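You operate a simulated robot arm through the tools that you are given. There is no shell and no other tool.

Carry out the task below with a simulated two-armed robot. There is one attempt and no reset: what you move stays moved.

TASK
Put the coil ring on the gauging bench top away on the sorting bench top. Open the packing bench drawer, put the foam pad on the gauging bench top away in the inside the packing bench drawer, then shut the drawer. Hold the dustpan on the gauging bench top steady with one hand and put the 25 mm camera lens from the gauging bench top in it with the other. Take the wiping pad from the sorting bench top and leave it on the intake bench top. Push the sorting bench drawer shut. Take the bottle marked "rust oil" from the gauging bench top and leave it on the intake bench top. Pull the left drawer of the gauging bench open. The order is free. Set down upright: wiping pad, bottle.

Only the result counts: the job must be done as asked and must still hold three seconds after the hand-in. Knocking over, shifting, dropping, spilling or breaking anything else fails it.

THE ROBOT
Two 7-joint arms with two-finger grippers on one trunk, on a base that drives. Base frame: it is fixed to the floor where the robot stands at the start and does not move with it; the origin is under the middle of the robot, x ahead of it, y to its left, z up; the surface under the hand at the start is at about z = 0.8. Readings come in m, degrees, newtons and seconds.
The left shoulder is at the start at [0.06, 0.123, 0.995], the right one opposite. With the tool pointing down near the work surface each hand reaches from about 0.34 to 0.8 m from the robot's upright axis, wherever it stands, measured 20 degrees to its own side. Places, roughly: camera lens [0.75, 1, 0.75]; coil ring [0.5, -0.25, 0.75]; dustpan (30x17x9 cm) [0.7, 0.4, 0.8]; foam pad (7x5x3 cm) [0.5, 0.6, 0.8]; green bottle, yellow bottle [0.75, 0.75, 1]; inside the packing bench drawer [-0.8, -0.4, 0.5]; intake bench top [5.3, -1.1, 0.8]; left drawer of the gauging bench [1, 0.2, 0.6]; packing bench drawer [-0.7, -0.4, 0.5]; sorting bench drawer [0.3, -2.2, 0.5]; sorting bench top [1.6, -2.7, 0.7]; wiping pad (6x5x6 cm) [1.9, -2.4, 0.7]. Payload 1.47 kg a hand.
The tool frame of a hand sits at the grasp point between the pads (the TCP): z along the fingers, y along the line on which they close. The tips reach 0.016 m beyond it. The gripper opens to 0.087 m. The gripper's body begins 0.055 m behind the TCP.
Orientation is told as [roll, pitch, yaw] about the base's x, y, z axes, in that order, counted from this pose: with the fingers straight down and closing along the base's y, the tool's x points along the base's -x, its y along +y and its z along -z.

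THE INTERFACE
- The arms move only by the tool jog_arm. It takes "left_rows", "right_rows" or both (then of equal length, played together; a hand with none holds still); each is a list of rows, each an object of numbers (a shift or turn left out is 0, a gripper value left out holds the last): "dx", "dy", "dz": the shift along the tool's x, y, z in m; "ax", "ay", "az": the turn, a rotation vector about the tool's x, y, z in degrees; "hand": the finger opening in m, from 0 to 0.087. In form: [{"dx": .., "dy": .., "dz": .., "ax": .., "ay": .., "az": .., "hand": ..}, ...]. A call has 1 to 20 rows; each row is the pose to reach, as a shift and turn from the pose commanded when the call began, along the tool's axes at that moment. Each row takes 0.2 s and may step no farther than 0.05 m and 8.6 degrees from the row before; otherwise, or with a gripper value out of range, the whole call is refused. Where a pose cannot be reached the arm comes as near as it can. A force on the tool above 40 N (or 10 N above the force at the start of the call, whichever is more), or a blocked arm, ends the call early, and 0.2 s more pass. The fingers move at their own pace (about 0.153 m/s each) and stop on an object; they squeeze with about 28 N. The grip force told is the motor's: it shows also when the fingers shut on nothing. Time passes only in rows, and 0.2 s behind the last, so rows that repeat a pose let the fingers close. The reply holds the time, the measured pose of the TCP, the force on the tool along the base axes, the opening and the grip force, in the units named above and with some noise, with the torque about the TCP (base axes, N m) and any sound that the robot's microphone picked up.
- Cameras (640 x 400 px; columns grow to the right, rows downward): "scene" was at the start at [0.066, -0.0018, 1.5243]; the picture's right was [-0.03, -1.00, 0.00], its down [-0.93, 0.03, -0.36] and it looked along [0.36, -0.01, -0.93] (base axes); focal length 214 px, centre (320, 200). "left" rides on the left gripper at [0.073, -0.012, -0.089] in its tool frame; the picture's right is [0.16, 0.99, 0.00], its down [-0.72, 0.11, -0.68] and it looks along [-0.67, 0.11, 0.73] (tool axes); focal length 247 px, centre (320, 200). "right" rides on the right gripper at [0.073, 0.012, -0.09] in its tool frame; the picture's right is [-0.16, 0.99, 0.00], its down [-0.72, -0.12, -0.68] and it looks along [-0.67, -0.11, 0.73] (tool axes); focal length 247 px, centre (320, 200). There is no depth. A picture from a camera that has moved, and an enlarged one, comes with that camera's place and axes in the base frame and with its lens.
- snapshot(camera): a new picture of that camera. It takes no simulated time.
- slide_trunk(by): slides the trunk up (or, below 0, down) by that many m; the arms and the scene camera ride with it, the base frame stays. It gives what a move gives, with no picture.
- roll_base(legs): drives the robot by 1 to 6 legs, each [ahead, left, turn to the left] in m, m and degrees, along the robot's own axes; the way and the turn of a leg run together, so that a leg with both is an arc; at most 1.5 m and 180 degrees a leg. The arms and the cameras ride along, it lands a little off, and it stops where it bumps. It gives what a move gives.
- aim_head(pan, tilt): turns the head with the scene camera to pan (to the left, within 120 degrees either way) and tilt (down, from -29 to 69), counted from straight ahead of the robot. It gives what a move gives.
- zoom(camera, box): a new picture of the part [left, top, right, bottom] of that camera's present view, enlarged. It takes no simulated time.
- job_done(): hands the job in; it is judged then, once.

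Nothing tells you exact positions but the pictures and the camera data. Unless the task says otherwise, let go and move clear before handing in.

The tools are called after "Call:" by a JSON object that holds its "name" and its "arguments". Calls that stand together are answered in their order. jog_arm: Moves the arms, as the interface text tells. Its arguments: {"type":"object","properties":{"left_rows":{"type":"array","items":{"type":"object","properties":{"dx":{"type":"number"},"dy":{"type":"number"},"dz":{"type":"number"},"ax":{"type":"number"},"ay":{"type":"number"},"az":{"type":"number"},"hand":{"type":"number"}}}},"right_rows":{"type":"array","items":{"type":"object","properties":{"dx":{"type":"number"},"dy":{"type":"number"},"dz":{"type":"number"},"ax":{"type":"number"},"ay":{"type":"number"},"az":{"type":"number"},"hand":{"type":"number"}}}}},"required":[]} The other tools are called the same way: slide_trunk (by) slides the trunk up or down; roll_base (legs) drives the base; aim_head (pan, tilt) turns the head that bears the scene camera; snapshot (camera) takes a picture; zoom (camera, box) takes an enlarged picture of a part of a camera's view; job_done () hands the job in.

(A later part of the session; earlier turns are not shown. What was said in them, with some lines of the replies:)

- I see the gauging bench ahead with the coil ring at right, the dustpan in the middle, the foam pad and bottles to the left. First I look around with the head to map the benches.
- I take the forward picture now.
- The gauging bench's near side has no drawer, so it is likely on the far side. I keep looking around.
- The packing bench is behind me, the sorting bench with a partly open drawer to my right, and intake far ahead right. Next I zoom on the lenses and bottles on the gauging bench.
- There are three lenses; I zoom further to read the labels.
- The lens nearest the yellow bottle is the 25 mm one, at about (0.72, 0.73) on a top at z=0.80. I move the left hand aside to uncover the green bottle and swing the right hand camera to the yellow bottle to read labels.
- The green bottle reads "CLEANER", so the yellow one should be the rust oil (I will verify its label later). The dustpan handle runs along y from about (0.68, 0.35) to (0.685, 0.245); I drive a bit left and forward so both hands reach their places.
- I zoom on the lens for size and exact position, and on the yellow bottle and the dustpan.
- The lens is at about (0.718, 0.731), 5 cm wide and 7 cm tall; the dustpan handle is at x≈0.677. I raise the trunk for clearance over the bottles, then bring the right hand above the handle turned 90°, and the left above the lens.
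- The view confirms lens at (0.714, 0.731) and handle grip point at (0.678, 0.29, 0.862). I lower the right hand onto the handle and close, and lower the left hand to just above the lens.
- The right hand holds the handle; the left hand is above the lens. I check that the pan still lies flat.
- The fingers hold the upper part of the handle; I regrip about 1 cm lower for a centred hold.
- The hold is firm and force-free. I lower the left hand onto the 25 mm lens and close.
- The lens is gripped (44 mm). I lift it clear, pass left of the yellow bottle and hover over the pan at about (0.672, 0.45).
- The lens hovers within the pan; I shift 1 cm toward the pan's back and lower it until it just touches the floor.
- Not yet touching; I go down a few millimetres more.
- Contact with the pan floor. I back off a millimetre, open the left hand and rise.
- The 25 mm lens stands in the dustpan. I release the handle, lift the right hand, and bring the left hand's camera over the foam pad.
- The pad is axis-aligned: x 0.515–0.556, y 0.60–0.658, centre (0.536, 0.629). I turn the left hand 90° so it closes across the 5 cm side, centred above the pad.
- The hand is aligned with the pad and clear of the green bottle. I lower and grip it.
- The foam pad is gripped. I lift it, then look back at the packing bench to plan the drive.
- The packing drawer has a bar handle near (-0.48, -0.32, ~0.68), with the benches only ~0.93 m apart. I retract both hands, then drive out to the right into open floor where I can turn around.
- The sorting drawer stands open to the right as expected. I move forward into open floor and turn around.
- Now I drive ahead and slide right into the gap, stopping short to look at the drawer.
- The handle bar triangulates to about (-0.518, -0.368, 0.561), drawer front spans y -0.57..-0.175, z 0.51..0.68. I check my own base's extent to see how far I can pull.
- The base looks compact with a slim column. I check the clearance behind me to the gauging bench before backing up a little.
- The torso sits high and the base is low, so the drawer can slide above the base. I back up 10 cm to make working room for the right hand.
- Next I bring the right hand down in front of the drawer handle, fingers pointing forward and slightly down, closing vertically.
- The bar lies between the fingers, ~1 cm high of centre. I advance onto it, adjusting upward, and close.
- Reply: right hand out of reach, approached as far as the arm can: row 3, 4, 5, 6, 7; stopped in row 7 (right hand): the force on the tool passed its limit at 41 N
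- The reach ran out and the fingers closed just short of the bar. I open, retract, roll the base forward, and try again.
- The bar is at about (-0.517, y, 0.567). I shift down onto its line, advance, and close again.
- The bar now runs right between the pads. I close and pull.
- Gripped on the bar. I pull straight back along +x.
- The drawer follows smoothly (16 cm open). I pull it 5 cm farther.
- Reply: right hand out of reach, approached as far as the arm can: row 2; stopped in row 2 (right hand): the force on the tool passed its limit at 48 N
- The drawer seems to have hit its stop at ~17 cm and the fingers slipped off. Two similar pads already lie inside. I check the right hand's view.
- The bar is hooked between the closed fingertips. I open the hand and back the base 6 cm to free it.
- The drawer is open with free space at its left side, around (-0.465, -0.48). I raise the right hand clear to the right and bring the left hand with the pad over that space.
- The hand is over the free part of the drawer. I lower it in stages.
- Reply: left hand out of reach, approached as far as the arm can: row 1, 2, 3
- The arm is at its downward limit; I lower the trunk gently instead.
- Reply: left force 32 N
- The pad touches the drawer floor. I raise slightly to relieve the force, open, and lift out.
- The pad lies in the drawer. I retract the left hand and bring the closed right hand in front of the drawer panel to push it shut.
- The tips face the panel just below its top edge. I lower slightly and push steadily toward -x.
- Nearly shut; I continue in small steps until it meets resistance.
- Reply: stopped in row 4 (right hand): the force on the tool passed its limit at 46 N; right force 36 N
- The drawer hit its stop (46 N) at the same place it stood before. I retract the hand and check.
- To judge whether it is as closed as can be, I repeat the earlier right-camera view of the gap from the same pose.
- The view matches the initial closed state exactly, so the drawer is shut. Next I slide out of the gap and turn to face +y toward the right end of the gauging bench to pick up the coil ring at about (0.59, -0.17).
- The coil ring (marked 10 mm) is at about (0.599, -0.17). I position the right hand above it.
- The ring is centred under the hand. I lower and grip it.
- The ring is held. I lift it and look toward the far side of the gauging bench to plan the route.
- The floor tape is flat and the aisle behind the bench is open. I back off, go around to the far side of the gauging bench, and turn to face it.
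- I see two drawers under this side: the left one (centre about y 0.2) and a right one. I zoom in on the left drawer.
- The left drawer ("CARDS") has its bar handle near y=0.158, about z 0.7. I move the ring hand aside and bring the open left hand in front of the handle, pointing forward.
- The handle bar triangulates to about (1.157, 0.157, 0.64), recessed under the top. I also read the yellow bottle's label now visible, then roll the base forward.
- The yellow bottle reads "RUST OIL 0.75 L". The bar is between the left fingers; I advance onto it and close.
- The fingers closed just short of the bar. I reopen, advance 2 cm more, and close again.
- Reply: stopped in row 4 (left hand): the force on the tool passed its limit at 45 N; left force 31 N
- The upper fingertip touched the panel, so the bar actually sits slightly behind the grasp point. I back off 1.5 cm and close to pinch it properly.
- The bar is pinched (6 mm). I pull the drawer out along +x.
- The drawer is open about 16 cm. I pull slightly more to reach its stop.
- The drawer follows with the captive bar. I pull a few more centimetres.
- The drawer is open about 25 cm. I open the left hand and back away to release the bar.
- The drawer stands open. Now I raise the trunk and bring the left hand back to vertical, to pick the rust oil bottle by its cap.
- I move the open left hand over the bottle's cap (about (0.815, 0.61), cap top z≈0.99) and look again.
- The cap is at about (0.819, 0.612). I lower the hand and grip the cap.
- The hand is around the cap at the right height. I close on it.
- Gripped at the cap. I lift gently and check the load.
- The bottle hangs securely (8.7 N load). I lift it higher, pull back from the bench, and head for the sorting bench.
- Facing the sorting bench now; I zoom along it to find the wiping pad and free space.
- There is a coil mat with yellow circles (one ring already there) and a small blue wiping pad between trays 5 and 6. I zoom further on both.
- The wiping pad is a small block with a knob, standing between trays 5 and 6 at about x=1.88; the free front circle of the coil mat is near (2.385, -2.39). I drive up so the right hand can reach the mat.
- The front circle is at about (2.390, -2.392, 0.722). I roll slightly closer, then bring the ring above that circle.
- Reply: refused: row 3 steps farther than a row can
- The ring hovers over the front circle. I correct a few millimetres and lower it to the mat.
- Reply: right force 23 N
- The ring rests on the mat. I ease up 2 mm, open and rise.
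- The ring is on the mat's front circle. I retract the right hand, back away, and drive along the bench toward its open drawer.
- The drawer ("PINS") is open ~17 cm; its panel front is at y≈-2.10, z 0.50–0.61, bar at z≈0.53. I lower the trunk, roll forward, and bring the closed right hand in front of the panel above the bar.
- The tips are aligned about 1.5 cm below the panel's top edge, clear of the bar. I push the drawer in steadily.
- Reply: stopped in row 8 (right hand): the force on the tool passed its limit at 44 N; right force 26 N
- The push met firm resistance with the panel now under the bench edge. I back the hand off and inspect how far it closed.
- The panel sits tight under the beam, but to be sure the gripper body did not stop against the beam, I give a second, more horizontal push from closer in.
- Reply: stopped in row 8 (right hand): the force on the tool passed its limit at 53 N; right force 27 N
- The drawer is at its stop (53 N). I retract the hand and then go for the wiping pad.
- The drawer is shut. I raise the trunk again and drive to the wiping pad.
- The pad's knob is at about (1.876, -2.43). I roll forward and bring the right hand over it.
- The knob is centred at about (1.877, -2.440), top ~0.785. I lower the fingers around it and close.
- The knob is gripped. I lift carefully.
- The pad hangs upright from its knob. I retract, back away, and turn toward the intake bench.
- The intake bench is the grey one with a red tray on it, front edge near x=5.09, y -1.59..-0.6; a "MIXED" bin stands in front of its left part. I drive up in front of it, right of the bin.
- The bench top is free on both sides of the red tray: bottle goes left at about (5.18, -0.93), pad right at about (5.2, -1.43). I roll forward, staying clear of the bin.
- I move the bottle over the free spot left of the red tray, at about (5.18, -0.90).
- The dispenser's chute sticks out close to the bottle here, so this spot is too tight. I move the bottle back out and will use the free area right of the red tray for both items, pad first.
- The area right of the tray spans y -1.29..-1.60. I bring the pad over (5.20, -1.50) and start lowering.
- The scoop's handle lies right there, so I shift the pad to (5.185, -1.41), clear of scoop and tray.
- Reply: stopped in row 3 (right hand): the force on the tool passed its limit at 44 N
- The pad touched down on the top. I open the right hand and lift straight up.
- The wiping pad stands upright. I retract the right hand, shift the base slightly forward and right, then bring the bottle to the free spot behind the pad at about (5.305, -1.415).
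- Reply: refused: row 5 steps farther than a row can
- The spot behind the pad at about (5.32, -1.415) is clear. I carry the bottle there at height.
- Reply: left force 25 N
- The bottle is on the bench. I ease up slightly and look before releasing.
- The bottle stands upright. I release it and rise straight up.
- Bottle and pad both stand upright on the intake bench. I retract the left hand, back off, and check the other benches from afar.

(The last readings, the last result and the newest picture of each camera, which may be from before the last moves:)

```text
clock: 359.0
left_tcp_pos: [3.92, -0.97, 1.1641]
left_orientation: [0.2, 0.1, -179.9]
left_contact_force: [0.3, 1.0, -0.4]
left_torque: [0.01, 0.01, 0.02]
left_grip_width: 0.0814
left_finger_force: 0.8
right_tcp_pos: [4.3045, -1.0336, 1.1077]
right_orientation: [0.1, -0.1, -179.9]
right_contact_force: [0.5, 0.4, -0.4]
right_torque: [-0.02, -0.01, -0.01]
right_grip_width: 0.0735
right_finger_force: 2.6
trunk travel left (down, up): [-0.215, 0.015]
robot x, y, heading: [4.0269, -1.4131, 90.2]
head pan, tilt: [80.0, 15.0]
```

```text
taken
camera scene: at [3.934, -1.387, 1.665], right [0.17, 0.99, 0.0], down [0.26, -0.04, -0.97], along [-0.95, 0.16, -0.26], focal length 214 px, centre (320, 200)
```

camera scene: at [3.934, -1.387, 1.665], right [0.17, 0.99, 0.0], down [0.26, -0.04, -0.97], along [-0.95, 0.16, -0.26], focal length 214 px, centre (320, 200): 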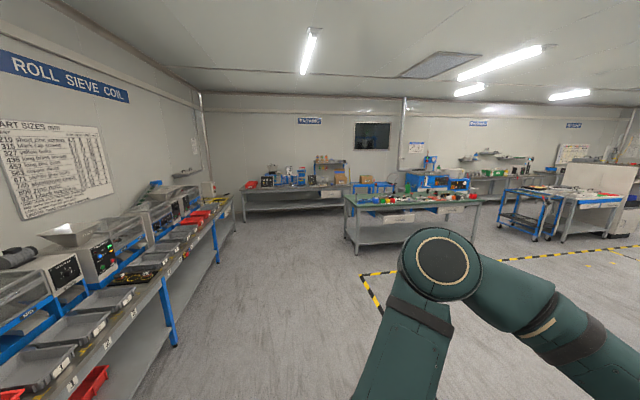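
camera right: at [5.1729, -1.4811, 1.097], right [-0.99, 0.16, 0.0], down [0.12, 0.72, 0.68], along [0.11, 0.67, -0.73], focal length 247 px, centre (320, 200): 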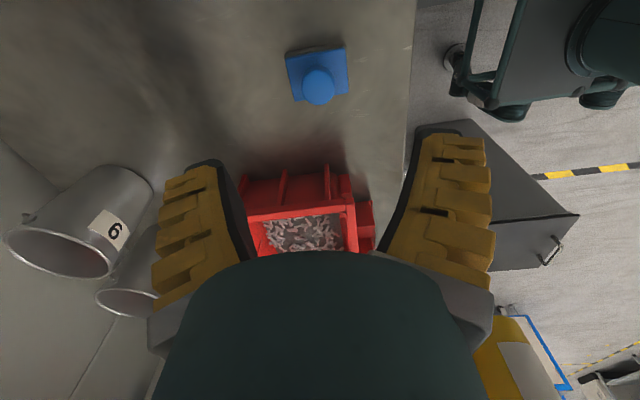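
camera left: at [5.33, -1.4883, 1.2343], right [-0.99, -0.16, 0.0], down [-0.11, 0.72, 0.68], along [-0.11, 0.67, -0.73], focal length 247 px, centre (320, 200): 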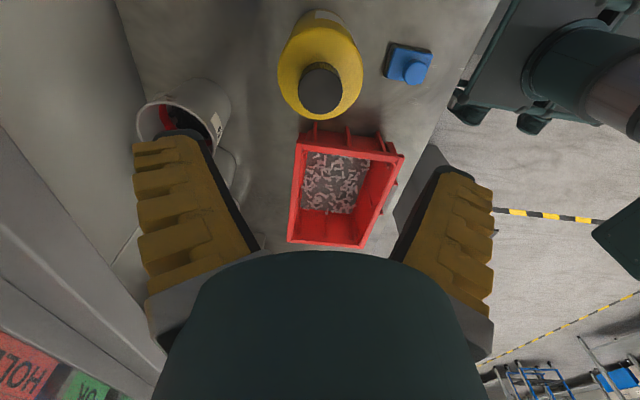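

Call:
{"name": "zoom", "arguments": {"camera": "scene", "box": [330, 170, 490, 270]}}

Call:
{"name": "zoom", "arguments": {"camera": "scene", "box": [100, 200, 230, 300]}}

Call:
{"name": "zoom", "arguments": {"camera": "scene", "box": [230, 160, 350, 230]}}

```text
4.00 times, centred on (410, 220) of scene
camera zoom: at [3.934, -1.387, 1.665], right [0.17, 0.99, 0.0], down [0.26, -0.04, -0.97], along [-0.95, 0.16, -0.26], focal length 858 px, centre (-40, 120)
```

zoom: 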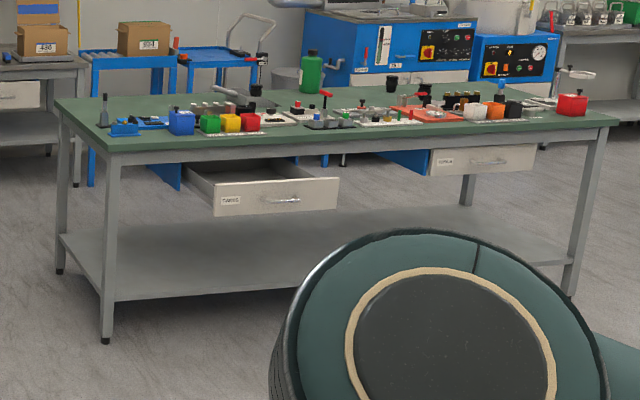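

```text
4.00 times, centred on (165, 250) of scene
camera zoom: at [3.934, -1.387, 1.665], right [0.17, 0.99, 0.0], down [0.26, -0.04, -0.97], along [-0.95, 0.16, -0.26], focal length 858 px, centre (940, 0)
```

zoom: 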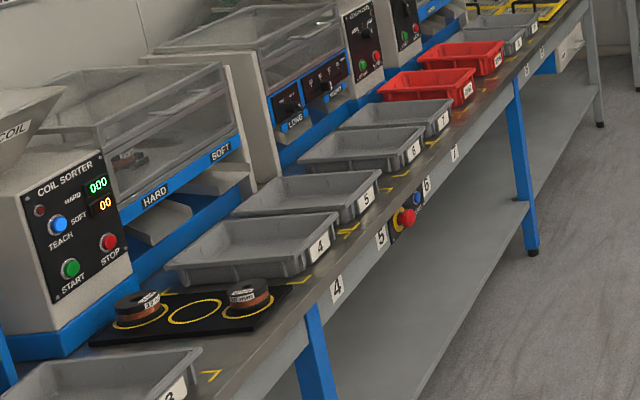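

```text
5.33 times, centred on (290, 195) of scene
camera zoom: at [3.934, -1.387, 1.665], right [0.17, 0.99, 0.0], down [0.26, -0.04, -0.97], along [-0.95, 0.16, -0.26], focal length 1144 px, centre (480, 227)
```

zoom: 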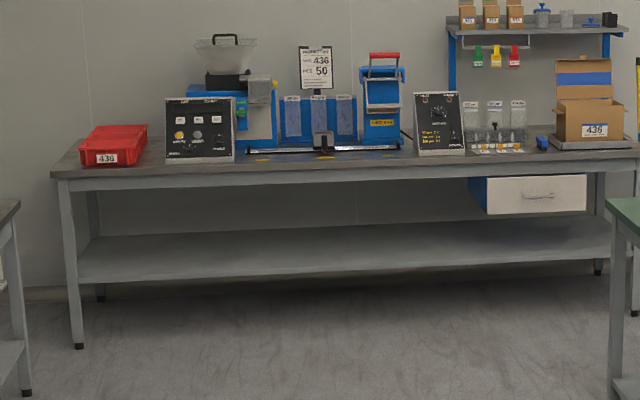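

Call:
{"name": "zoom", "arguments": {"camera": "scene", "box": [195, 185, 245, 225]}}

Call:
{"name": "zoom", "arguments": {"camera": "scene", "box": [345, 180, 435, 235]}}

Call:
{"name": "zoom", "arguments": {"camera": "scene", "box": [310, 175, 350, 205]}}

```text
10.00 times, centred on (220, 205) of scene
camera zoom: at [3.934, -1.387, 1.665], right [0.17, 0.99, 0.0], down [0.26, -0.04, -0.97], along [-0.95, 0.16, -0.26], focal length 2145 px, centre (1320, 150)
```

zoom: 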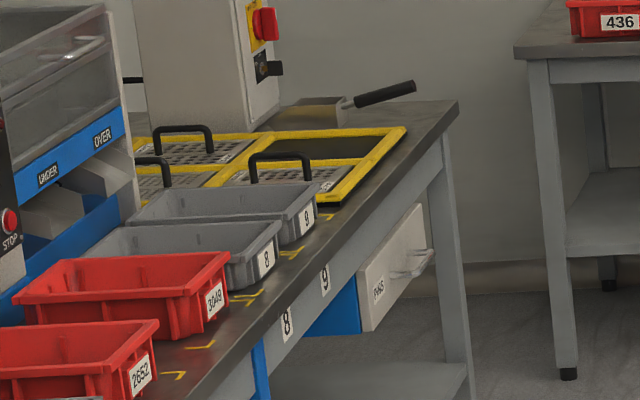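

```text
7.11 times, centred on (390, 208) of scene
camera zoom: at [3.934, -1.387, 1.665], right [0.17, 0.99, 0.0], down [0.26, -0.04, -0.97], along [-0.95, 0.16, -0.26], focal length 1525 px, centre (-178, 147)
```

zoom: 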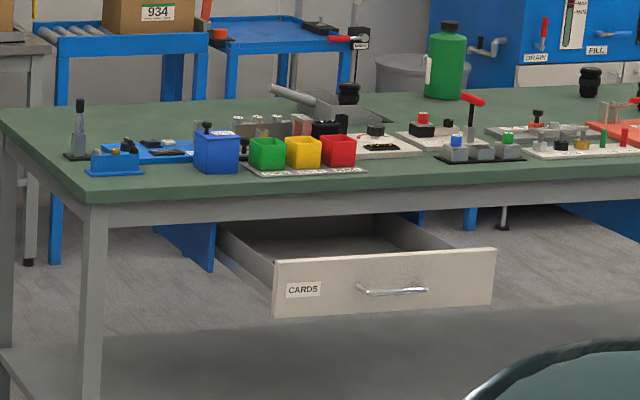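

```text
13.33 times, centred on (330, 190) of scene
camera zoom: at [3.934, -1.387, 1.665], right [0.17, 0.99, 0.0], down [0.26, -0.04, -0.97], along [-0.95, 0.16, -0.26], focal length 2860 px, centre (187, 333)
```

zoom: 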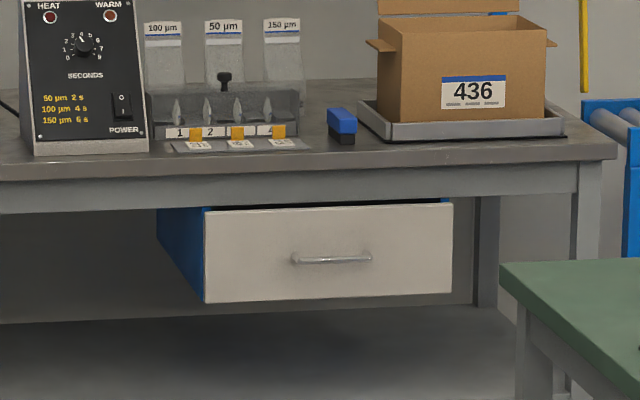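

Everything checks out:

- **Coil ring:** on the sorting bench mat.
- **Foam pad:** inside the packing bench drawer, which is shut.
- **25 mm lens:** standing in the dustpan.
- **Wiping pad and rust oil:** upright on the intake bench.
- **Sorting bench drawer:** shut.
- **Left drawer of the gauging bench:** open.

Both hands are empty and clear, so I hand in.

Call:
{"name": "job_done", "arguments": {}}

```text
The job is handed in.
```

The job is handed in, and every part of the task was done as asked. I don't have the judge's verdict. A last look from across the room showed everything still in place, apart from the foam pad, which is out of sight in the shut drawer.

- **Coil ring:** it is on the sorting bench top, on the front yellow circle of the black mat there.
- **Foam pad:** it is inside the packing bench drawer, next to the two pads already there. The drawer is pushed shut to its stop.
- **25 mm lens:** the right hand gripped the dustpan handle while the left set the lens upright in the pan. The dustpan stayed where it was.
- **Wiping pad:** it stands upright on the intake bench top, right of the red tray.
- **Rust oil:** it was the yellow bottle; its label reads "RUST OIL 0.75 L". It stands upright on the intake bench top, behind the wiping pad.
- **Sorting bench drawer:** it is shut. I pushed it twice and it stopped firmly both times.
- **Gauging bench, left drawer:** it is the one labelled "CARDS" as seen from the drawer side of the bench. It is open about 25 cm.

I saw nothing else knocked over, moved or spilled.
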